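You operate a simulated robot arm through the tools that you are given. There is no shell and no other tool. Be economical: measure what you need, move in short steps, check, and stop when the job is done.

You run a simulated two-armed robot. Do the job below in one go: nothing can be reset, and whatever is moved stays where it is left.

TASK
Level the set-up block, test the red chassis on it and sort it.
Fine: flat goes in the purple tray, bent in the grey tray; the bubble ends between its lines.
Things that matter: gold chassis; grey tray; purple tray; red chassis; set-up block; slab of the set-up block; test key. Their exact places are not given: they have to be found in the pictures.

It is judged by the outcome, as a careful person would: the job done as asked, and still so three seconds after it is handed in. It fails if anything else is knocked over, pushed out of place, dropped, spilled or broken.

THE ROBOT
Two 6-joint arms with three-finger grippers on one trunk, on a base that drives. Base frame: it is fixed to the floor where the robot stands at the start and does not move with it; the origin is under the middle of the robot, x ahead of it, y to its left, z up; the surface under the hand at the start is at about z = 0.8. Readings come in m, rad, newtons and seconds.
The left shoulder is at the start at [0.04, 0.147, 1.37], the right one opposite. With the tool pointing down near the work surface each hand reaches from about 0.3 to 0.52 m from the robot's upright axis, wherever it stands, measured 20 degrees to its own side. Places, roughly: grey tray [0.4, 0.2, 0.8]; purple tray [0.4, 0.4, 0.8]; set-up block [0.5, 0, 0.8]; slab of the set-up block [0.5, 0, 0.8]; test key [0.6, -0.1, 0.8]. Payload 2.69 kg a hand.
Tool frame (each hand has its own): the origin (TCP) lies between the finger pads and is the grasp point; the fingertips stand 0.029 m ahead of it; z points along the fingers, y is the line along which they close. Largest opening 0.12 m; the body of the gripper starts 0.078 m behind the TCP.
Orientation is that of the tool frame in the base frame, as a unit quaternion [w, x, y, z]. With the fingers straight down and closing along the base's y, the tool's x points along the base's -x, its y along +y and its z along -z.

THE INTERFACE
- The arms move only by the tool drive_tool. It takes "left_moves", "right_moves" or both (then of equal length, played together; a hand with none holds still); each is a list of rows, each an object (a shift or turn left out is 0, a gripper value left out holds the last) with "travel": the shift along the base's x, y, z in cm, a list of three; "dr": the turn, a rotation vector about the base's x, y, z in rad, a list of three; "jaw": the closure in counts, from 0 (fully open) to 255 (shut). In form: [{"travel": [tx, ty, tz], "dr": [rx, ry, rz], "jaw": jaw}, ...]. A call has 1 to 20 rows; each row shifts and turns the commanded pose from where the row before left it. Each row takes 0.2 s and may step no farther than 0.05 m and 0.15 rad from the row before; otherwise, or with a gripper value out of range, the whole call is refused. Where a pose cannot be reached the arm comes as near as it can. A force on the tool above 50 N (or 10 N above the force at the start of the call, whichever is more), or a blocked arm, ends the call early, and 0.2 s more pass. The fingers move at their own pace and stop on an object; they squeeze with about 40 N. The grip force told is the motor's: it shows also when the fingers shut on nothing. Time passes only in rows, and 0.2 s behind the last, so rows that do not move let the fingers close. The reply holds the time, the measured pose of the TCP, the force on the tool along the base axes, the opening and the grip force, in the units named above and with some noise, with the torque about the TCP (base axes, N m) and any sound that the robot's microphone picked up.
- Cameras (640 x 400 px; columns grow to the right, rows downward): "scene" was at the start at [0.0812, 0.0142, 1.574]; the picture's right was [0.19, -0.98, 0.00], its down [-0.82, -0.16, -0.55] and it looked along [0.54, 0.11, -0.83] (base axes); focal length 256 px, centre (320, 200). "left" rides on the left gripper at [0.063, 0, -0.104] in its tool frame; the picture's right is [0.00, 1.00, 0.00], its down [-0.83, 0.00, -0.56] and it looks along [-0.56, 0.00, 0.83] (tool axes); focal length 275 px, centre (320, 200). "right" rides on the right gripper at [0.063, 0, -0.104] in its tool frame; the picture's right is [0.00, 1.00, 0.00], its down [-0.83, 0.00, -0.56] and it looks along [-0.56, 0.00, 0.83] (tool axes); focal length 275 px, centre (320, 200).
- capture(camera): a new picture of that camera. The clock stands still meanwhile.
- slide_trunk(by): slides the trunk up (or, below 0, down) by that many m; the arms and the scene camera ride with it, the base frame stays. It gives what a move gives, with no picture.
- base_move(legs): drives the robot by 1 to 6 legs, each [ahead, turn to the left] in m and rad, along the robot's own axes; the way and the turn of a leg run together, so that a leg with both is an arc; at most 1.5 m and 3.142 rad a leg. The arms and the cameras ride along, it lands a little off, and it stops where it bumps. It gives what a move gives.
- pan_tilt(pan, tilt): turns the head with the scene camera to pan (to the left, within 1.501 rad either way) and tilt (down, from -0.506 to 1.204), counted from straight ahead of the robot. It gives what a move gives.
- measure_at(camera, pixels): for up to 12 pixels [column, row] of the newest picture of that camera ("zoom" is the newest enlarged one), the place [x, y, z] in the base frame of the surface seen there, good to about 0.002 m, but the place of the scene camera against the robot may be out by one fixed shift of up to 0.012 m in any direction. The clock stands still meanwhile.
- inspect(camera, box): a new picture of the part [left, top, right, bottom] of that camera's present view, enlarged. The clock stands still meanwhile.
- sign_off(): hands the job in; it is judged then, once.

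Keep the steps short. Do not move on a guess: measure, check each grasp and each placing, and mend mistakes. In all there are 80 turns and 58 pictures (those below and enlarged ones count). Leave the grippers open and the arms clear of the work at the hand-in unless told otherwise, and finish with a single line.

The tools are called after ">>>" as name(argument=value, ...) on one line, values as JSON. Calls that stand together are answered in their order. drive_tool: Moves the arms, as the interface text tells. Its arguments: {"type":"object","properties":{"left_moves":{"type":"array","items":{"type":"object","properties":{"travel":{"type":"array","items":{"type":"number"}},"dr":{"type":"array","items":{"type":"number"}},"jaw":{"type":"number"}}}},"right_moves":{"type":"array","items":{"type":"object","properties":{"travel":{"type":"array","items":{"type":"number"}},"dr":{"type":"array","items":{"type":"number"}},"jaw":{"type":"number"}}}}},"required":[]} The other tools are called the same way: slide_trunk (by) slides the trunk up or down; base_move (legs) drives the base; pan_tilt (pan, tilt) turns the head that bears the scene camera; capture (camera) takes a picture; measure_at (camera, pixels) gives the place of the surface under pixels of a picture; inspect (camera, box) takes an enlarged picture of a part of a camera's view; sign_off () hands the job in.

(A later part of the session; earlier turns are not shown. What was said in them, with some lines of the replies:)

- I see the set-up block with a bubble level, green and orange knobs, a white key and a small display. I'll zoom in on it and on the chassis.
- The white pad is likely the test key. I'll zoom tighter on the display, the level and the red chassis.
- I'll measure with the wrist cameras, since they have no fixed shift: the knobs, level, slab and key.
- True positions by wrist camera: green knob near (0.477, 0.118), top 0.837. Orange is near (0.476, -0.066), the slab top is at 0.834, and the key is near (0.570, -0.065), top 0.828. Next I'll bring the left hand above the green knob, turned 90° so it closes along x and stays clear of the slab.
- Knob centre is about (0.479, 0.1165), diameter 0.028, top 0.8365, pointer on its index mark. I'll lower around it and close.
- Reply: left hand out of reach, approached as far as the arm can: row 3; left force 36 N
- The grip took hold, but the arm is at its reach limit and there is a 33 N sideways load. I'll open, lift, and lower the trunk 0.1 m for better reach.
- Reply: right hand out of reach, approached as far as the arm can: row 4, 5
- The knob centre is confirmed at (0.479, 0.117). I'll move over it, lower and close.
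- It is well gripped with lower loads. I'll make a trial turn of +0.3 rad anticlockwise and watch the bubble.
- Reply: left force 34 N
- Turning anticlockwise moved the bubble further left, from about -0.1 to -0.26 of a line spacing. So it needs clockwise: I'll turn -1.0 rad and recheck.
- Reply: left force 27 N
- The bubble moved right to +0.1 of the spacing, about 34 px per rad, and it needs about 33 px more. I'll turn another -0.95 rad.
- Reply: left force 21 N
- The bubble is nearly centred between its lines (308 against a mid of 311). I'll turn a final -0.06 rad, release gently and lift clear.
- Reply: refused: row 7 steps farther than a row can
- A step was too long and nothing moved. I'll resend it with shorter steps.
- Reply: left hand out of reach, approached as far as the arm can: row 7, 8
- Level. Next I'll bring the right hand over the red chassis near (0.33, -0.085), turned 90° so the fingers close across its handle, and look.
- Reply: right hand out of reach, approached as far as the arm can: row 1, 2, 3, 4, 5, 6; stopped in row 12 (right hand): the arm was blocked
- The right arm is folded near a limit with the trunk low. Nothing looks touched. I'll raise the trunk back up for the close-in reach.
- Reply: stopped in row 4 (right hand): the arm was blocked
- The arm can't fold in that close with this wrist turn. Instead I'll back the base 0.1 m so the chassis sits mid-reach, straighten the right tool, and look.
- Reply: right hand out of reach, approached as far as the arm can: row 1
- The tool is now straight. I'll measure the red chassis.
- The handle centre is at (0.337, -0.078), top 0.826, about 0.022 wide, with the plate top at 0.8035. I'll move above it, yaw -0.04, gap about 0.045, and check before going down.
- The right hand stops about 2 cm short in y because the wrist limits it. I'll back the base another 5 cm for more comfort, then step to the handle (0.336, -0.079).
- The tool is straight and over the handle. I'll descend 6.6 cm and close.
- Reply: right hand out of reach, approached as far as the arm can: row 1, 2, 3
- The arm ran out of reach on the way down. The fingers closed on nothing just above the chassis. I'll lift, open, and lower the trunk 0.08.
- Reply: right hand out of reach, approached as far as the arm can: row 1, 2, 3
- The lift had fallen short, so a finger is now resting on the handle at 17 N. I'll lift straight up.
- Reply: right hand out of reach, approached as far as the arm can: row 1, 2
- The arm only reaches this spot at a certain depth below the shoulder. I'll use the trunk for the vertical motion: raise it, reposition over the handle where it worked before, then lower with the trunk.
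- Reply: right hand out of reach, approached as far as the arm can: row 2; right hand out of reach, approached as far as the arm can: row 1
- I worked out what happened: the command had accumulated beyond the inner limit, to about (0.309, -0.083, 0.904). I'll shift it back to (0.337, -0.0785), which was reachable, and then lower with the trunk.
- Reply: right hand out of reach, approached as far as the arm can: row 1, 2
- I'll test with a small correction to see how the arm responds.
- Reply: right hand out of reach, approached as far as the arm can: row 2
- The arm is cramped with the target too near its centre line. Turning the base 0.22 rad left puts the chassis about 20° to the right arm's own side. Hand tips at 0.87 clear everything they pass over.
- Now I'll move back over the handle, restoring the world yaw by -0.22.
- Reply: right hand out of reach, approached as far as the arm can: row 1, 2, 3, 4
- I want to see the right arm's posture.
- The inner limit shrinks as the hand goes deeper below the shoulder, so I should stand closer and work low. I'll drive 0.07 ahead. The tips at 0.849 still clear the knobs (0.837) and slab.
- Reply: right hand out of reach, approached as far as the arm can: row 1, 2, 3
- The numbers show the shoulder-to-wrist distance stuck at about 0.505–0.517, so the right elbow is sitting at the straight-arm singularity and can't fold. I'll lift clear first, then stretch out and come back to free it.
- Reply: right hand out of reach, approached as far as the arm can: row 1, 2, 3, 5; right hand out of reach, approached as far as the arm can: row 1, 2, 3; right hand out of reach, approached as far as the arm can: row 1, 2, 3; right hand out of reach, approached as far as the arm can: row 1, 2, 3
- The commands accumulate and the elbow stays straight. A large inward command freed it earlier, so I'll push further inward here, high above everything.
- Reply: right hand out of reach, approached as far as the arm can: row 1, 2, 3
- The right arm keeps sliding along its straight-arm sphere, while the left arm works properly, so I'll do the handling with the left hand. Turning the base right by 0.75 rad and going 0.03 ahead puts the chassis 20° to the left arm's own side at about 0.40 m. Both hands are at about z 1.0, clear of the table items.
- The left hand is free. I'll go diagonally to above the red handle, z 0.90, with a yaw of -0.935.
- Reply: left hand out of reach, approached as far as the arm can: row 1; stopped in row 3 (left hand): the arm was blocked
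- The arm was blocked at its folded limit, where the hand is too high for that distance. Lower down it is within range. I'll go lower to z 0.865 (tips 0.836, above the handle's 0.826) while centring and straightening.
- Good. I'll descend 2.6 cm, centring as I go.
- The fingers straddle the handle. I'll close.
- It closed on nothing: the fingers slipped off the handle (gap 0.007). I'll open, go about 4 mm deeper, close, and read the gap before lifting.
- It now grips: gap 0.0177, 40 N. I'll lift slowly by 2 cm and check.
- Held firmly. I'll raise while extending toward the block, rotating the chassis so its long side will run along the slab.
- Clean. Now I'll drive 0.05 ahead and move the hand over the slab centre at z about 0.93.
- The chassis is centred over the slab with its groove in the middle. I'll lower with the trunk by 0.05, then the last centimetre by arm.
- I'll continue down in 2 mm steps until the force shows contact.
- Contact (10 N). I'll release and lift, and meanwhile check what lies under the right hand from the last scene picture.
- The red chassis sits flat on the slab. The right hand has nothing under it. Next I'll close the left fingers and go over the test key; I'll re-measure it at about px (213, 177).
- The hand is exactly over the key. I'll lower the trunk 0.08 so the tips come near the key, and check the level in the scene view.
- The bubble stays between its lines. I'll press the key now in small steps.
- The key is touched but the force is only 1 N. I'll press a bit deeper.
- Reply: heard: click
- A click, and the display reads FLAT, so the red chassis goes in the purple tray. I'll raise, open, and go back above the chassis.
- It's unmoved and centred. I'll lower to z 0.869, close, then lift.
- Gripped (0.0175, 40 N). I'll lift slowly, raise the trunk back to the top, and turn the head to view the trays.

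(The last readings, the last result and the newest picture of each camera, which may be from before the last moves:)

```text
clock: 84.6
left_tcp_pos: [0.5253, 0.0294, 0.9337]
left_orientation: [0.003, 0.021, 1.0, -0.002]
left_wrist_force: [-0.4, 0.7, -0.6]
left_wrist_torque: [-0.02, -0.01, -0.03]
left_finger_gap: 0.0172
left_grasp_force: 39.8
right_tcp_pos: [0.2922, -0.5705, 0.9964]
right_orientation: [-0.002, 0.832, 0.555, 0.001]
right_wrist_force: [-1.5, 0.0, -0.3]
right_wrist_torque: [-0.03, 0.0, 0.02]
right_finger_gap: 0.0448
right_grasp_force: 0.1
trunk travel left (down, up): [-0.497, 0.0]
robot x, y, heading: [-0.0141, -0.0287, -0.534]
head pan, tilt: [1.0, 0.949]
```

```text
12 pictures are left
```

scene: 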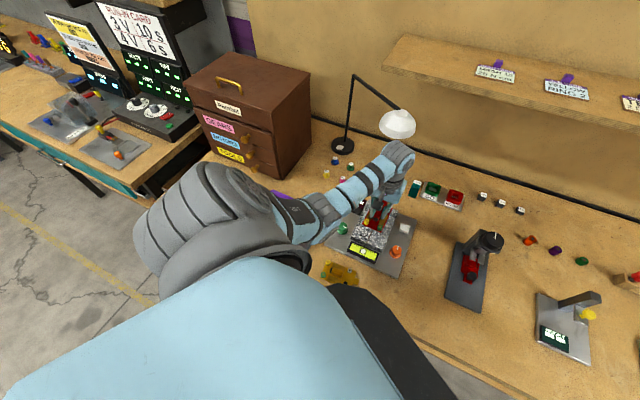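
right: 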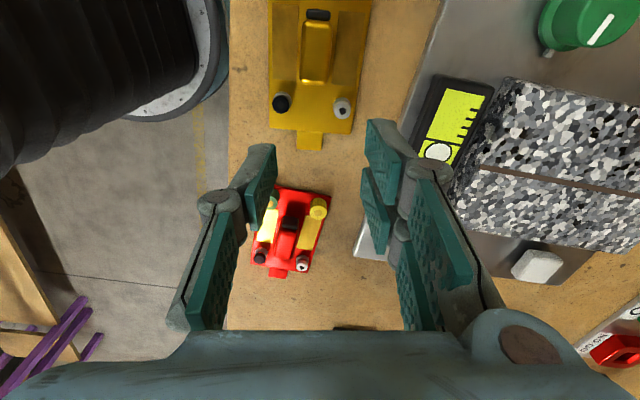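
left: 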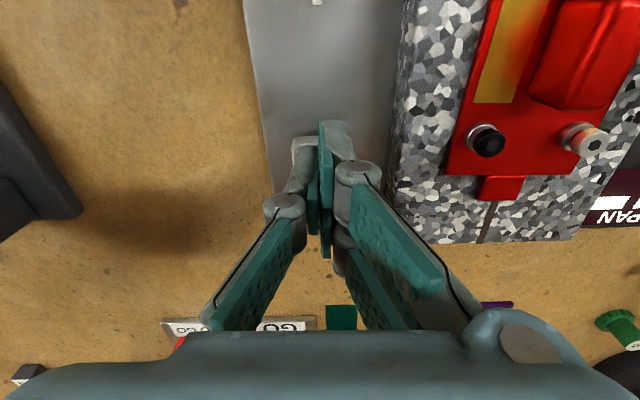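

The trays are hidden behind the elbow. From the first scene picture I compute the purple tray's centre at about (0.437, 0.375). I'll carry the chassis partway at z 0.93 and look with the wrist camera.

>>> drive_tool(left_moves=[{"travel": [-0.6, 4, 0]}, {"travel": [-0.6, 4, 0]}, {"travel": [-0.6, 4, 0]}, {"travel": [-0.6, 4, 0]}, {"travel": [-1.8, 3.5, 0]}, {"travel": [-1.8, 3.5, 0]}, {}, {}])

>>> capture(camera="left")

```text
clock: 86.4
left_tcp_pos: [0.466, 0.2582, 0.9336]
left_orientation: [0.002, 0.02, 1.0, -0.001]
left_wrist_force: [-1.0, -0.4, -1.1]
left_wrist_torque: [-0.01, -0.01, -0.02]
left_finger_gap: 0.0174
left_grasp_force: 40.6
right_tcp_pos: [0.2937, -0.5702, 0.9961]
right_orientation: [-0.002, 0.832, 0.554, 0.0]
right_wrist_force: [-0.7, 0.5, -0.3]
right_wrist_torque: [-0.04, 0.04, 0.0]
right_finger_gap: 0.0446
right_grasp_force: 0.1
trunk travel left (down, up): [-0.497, 0.0]
robot x, y, heading: [-0.0125, -0.0259, -0.529]
head pan, tilt: [1.0, 0.949]
```

```text
11 pictures are left
```

left: 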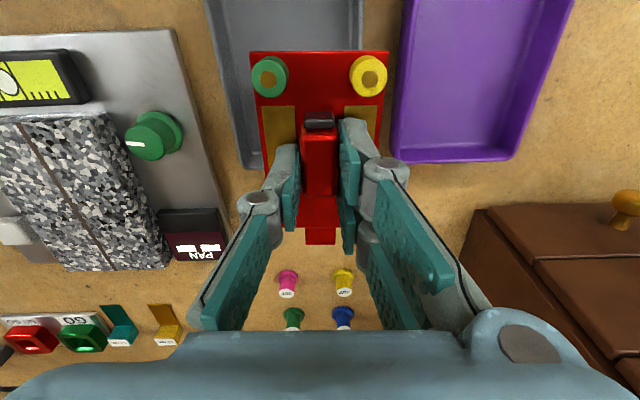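

Carried safely. I'll measure the purple tray and the cabinet.

>>> measure_at(camera="left", pixels=[[410, 5], [567, 5], [398, 140], [517, 140], [455, 160], [450, 145], [470, 60], [480, 215], [420, 60], [545, 60]])

```text
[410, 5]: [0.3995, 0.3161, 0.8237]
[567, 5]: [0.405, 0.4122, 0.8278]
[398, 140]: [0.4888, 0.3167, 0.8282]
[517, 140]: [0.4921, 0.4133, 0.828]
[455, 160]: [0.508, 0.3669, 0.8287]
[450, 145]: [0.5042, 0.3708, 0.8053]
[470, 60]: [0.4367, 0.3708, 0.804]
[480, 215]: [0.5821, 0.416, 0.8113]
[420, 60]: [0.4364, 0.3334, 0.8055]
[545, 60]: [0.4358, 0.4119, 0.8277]
```

Purple tray: centre about (0.426, 0.365), floor 0.8045, rim 0.828. I'll move to (0.418, 0.365), allowing for the tab, and then lower with the trunk.

>>> drive_tool(left_moves=[{"travel": [-1.6, 3.6, 0]}, {"travel": [-1.6, 3.6, 0]}, {"travel": [-1.6, 3.5, 0], "dr": [0, 0, 0.03]}, {}, {}])

>>> capture(camera="left")

```text
clock: 87.6
left_tcp_pos: [0.4242, 0.3452, 0.9273]
left_orientation: [0.003, 0.007, 1.0, -0.003]
left_wrist_force: [-0.9, 0.2, -0.6]
left_wrist_torque: [0.01, 0.0, 0.03]
left_finger_gap: 0.0172
left_grasp_force: 39.6
left hand out of reach, approached as far as the arm can: row 3
right_tcp_pos: [0.2937, -0.5706, 0.9967]
right_orientation: [-0.001, 0.832, 0.555, 0.001]
right_wrist_force: [0.5, -0.5, -0.3]
right_wrist_torque: [-0.01, -0.01, 0.0]
right_finger_gap: 0.045
right_grasp_force: 0.1
trunk travel left (down, up): [-0.497, 0.0]
robot x, y, heading: [-0.009, -0.0269, -0.532]
head pan, tilt: [1.0, 0.949]
```

```text
10 pictures are left
```

left: 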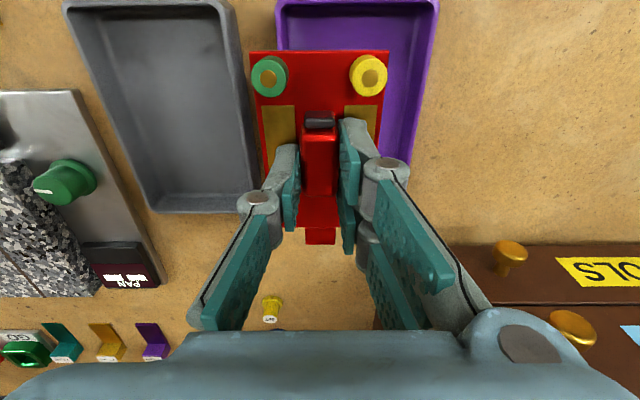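

It's 2 cm short in y at the shoulder's swing limit. A small base turn of 0.1 rad left gives the room, with the right hand staying well above the table items.

>>> base_move(legs=[[0, 0.1]])

>>> drive_tool(left_moves=[{"travel": [1, -0.8, 0], "dr": [0, 0, -0.1]}, {"travel": [1, -0.8, 0]}, {"travel": [1, -0.6, 0]}, {}, {}])

```text
clock: 88.6
left_tcp_pos: [0.3852, 0.3834, 0.928]
left_orientation: [0.003, -0.045, 0.999, -0.001]
left_wrist_force: [0.8, -0.9, 0.5]
left_wrist_torque: [0.02, 0.01, 0.0]
left_finger_gap: 0.0174
left_grasp_force: 39.6
right_tcp_pos: [0.3469, -0.5396, 0.9957]
right_orientation: [-0.003, 0.803, 0.596, 0.0]
right_wrist_force: [-0.1, -0.1, 0.2]
right_wrist_torque: [0.02, -0.01, -0.05]
right_finger_gap: 0.0448
right_grasp_force: 0.1
trunk travel left (down, up): [-0.497, 0.0]
robot x, y, heading: [-0.0137, -0.0276, -0.43]
head pan, tilt: [1.0, 0.949]
```

```text
clock: 89.8
left_tcp_pos: [0.4146, 0.3656, 0.927]
left_orientation: [0.002, 0.005, 1.0, -0.002]
left_wrist_force: [-0.2, -0.2, -0.8]
left_wrist_torque: [-0.03, 0.01, -0.02]
left_finger_gap: 0.0173
left_grasp_force: 39.8
right_tcp_pos: [0.3456, -0.538, 0.9958]
right_orientation: [-0.001, 0.803, 0.596, 0.0]
right_wrist_force: [0.2, 0.1, 0.7]
right_wrist_torque: [0.01, 0.0, 0.01]
right_finger_gap: 0.045
right_grasp_force: 0.0
trunk travel left (down, up): [-0.497, 0.0]
robot x, y, heading: [-0.0096, -0.027, -0.433]
head pan, tilt: [1.0, 0.949]
```

It reached the tray. I'll lower the trunk 0.05 (chassis bottom about 0.842, above the rim) and look.

>>> slide_trunk(by=-0.05)

>>> capture(camera="left")

```text
clock: 90.7
left_tcp_pos: [0.4139, 0.3659, 0.8784]
left_orientation: [0.002, 0.006, 1.0, -0.002]
left_wrist_force: [-0.4, 0.3, -0.4]
left_wrist_torque: [-0.01, -0.01, -0.03]
left_finger_gap: 0.017
left_grasp_force: 39.8
right_tcp_pos: [0.3463, -0.5356, 0.9477]
right_orientation: [-0.001, 0.803, 0.596, 0.001]
right_wrist_force: [0.9, 0.5, -0.4]
right_wrist_torque: [0.03, -0.02, 0.03]
right_finger_gap: 0.0445
right_grasp_force: 0.0
trunk travel left (down, up): [-0.447, 0.05]
robot x, y, heading: [-0.013, -0.0273, -0.434]
head pan, tilt: [1.0, 0.949]
```

```text
9 pictures are left
```

left: 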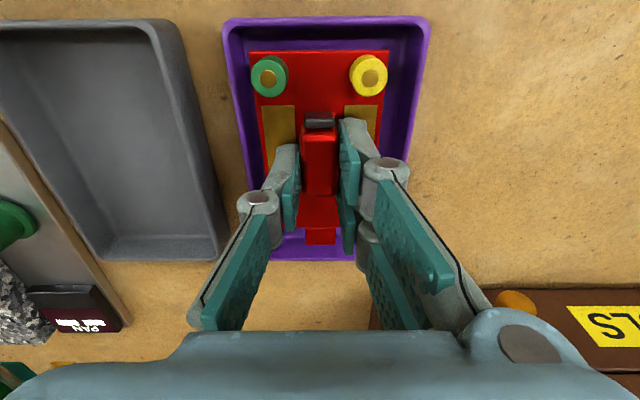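

Well centred in the purple tray. I'll lower to contact, in fine steps at the end.

>>> drive_tool(left_moves=[{"travel": [0, 0, -1.5]}, {"travel": [0, 0, -1.2]}, {"travel": [0, 0, -0.5]}, {"travel": [0, 0, -0.3]}, {"travel": [0, 0, -0.2]}, {}])

```text
clock: 92.1
left_tcp_pos: [0.4128, 0.3647, 0.8414]
left_orientation: [0.003, 0.006, 1.0, -0.002]
left_wrist_force: [-0.1, -1.0, 0.0]
left_wrist_torque: [0.02, 0.03, -0.02]
left_finger_gap: 0.0174
left_grasp_force: 40.4
right_tcp_pos: [0.3465, -0.5379, 0.9477]
right_orientation: [-0.001, 0.803, 0.596, 0.0]
right_wrist_force: [-0.2, 0.3, 0.5]
right_wrist_torque: [0.01, -0.05, -0.01]
right_finger_gap: 0.0445
right_grasp_force: 0.0
trunk travel left (down, up): [-0.447, 0.05]
robot x, y, heading: [-0.0122, -0.0233, -0.431]
head pan, tilt: [1.0, 0.949]
```

>>> drive_tool(left_moves=[{"travel": [0, 0, -0.15]}, {}, {"travel": [0, 0, -0.1]}, {}])

```text
clock: 93.1
left_tcp_pos: [0.4129, 0.365, 0.84]
left_orientation: [0.004, 0.005, 1.0, -0.001]
left_wrist_force: [2.5, 5.3, 17.6]
left_wrist_torque: [0.24, 0.39, -0.07]
left_finger_gap: 0.0172
left_grasp_force: 40.0
right_tcp_pos: [0.3449, -0.5379, 0.9474]
right_orientation: [-0.002, 0.803, 0.596, 0.0]
right_wrist_force: [0.5, 0.2, 1.1]
right_wrist_torque: [-0.02, -0.03, 0.0]
right_finger_gap: 0.0445
right_grasp_force: 0.1
trunk travel left (down, up): [-0.447, 0.05]
robot x, y, heading: [-0.0108, -0.0247, -0.432]
head pan, tilt: [1.0, 0.949]
```

It is on the tray floor. I'll release, lift straight up and raise the trunk.

>>> drive_tool(left_moves=[{"jaw": 200}, {"jaw": 165}, {"jaw": 165}, {"travel": [0, 0, 1.5]}, {"travel": [0, 0, 2]}, {}])

>>> slide_trunk(by=0.05)

>>> drive_tool(left_moves=[{"travel": [0, 0, 2], "jaw": 0}, {"travel": [1, 0, 2]}, {"travel": [2, -2, 2]}, {}], right_moves=[{"jaw": 0}, {"jaw": 0}, {}, {}])

>>> capture(camera="left")

```text
clock: 94.5
left_tcp_pos: [0.4138, 0.3645, 0.8738]
left_orientation: [0.002, 0.005, 1.0, -0.001]
left_wrist_force: [0.4, 0.4, -0.3]
left_wrist_torque: [0.02, 0.0, -0.01]
left_finger_gap: 0.0423
left_grasp_force: 0.1
right_tcp_pos: [0.3465, -0.5371, 0.9481]
right_orientation: [-0.002, 0.803, 0.596, 0.0]
right_wrist_force: [0.1, -0.1, -0.4]
right_wrist_torque: [-0.03, 0.03, -0.02]
right_finger_gap: 0.0448
right_grasp_force: 0.1
trunk travel left (down, up): [-0.447, 0.05]
robot x, y, heading: [-0.0118, -0.0275, -0.433]
head pan, tilt: [1.0, 0.949]
```

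```text
clock: 95.4
left_tcp_pos: [0.4146, 0.3653, 0.9221]
left_orientation: [0.003, 0.005, 1.0, -0.003]
left_wrist_force: [0.6, -0.2, -0.9]
left_wrist_torque: [0.01, -0.04, -0.02]
left_finger_gap: 0.0426
left_grasp_force: 0.1
right_tcp_pos: [0.3466, -0.5372, 0.9962]
right_orientation: [-0.002, 0.803, 0.596, 0.0]
right_wrist_force: [0.7, -0.1, -0.1]
right_wrist_torque: [-0.01, -0.02, -0.02]
right_finger_gap: 0.0448
right_grasp_force: 0.1
trunk travel left (down, up): [-0.497, 0.0]
robot x, y, heading: [-0.0163, -0.0269, -0.431]
head pan, tilt: [1.0, 0.949]
```

```text
clock: 96.4
left_tcp_pos: [0.4437, 0.3453, 0.9829]
left_orientation: [0.003, 0.005, 1.0, -0.003]
left_wrist_force: [0.2, 0.6, 0.1]
left_wrist_torque: [0.04, 0.02, -0.01]
left_finger_gap: 0.1202
left_grasp_force: 0.0
right_tcp_pos: [0.3467, -0.5371, 0.9967]
right_orientation: [-0.001, 0.803, 0.596, 0.0]
right_wrist_force: [0.2, -0.4, 0.0]
right_wrist_torque: [-0.02, -0.02, 0.04]
right_finger_gap: 0.1198
right_grasp_force: 0.1
trunk travel left (down, up): [-0.497, 0.0]
robot x, y, heading: [-0.0083, -0.0281, -0.426]
head pan, tilt: [1.0, 0.949]
```

```text
8 pictures are left
```

left: 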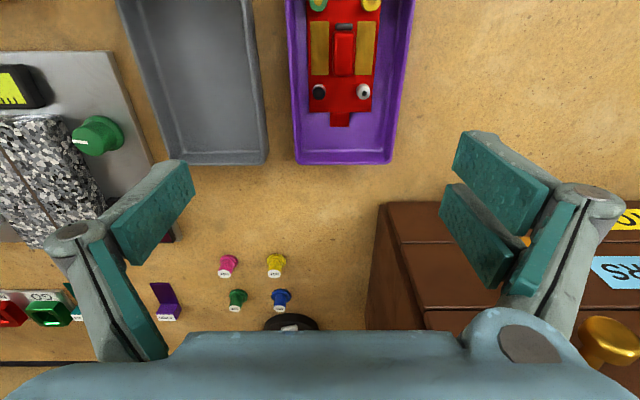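

The red chassis lies inside the purple tray. Finally I'll verify the bubble: turn the head to the block and look.

>>> pan_tilt(pan=0.45, tilt=0.98)

>>> capture(camera="scene")

```text
clock: 97.4
left_tcp_pos: [0.4434, 0.3446, 0.9826]
left_orientation: [0.002, 0.005, 1.0, -0.003]
left_wrist_force: [-0.7, 0.4, -0.5]
left_wrist_torque: [0.01, -0.01, 0.0]
left_finger_gap: 0.12
left_grasp_force: 0.0
right_tcp_pos: [0.3455, -0.5359, 0.9965]
right_orientation: [-0.001, 0.803, 0.596, 0.0]
right_wrist_force: [-0.4, 0.4, 0.0]
right_wrist_torque: [0.0, 0.02, 0.02]
right_finger_gap: 0.1199
right_grasp_force: 0.1
trunk travel left (down, up): [-0.497, 0.0]
robot x, y, heading: [-0.0111, -0.0251, -0.431]
head pan, tilt: [0.45, 0.979]
```

```text
7 pictures are left
```

scene: 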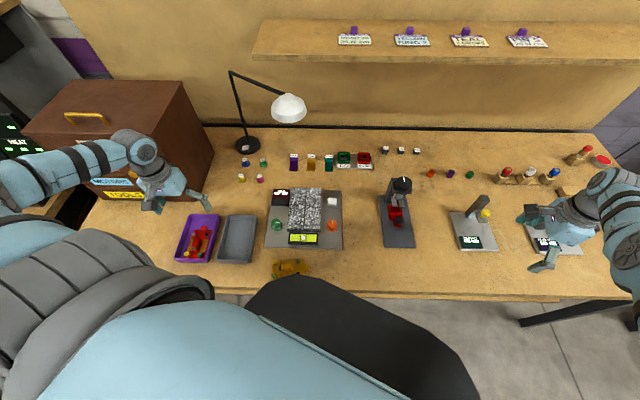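

>>> inspect(camera="scene", box=[286, 226, 322, 250])

>>> inspect(camera="scene", box=[160, 180, 352, 290])

```text
16.00 times, centred on (304, 238) of scene
```

zoom: 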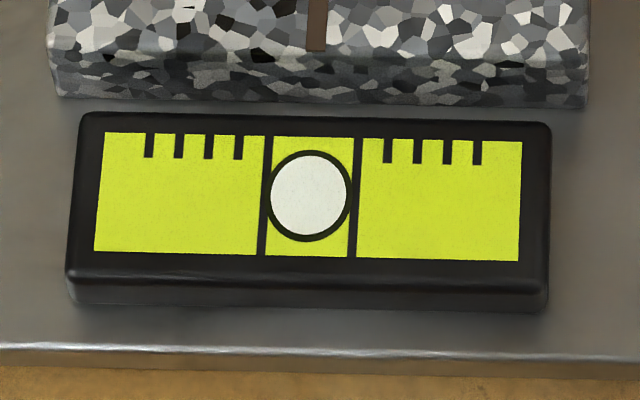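

```text
3.33 times, centred on (256, 235) of scene
```

zoom: 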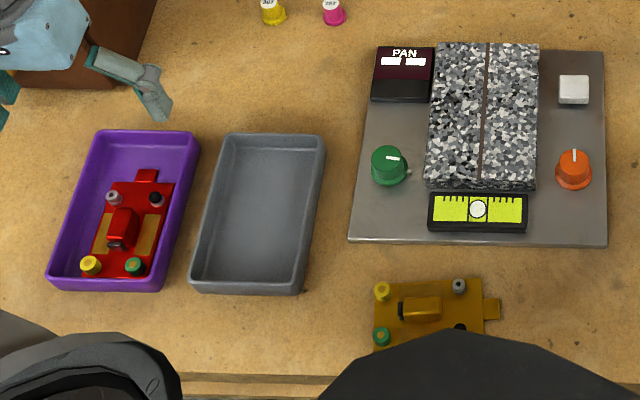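

The bubble sits between its lines, the red chassis lies in the purple tray, the gold chassis is untouched, and the grippers are open and clear. I'll hand it in.

>>> sign_off()

```text
The job is handed in.
```

The set-up block is level with the bubble between its lines, and the red chassis tested FLAT and is in the purple tray.
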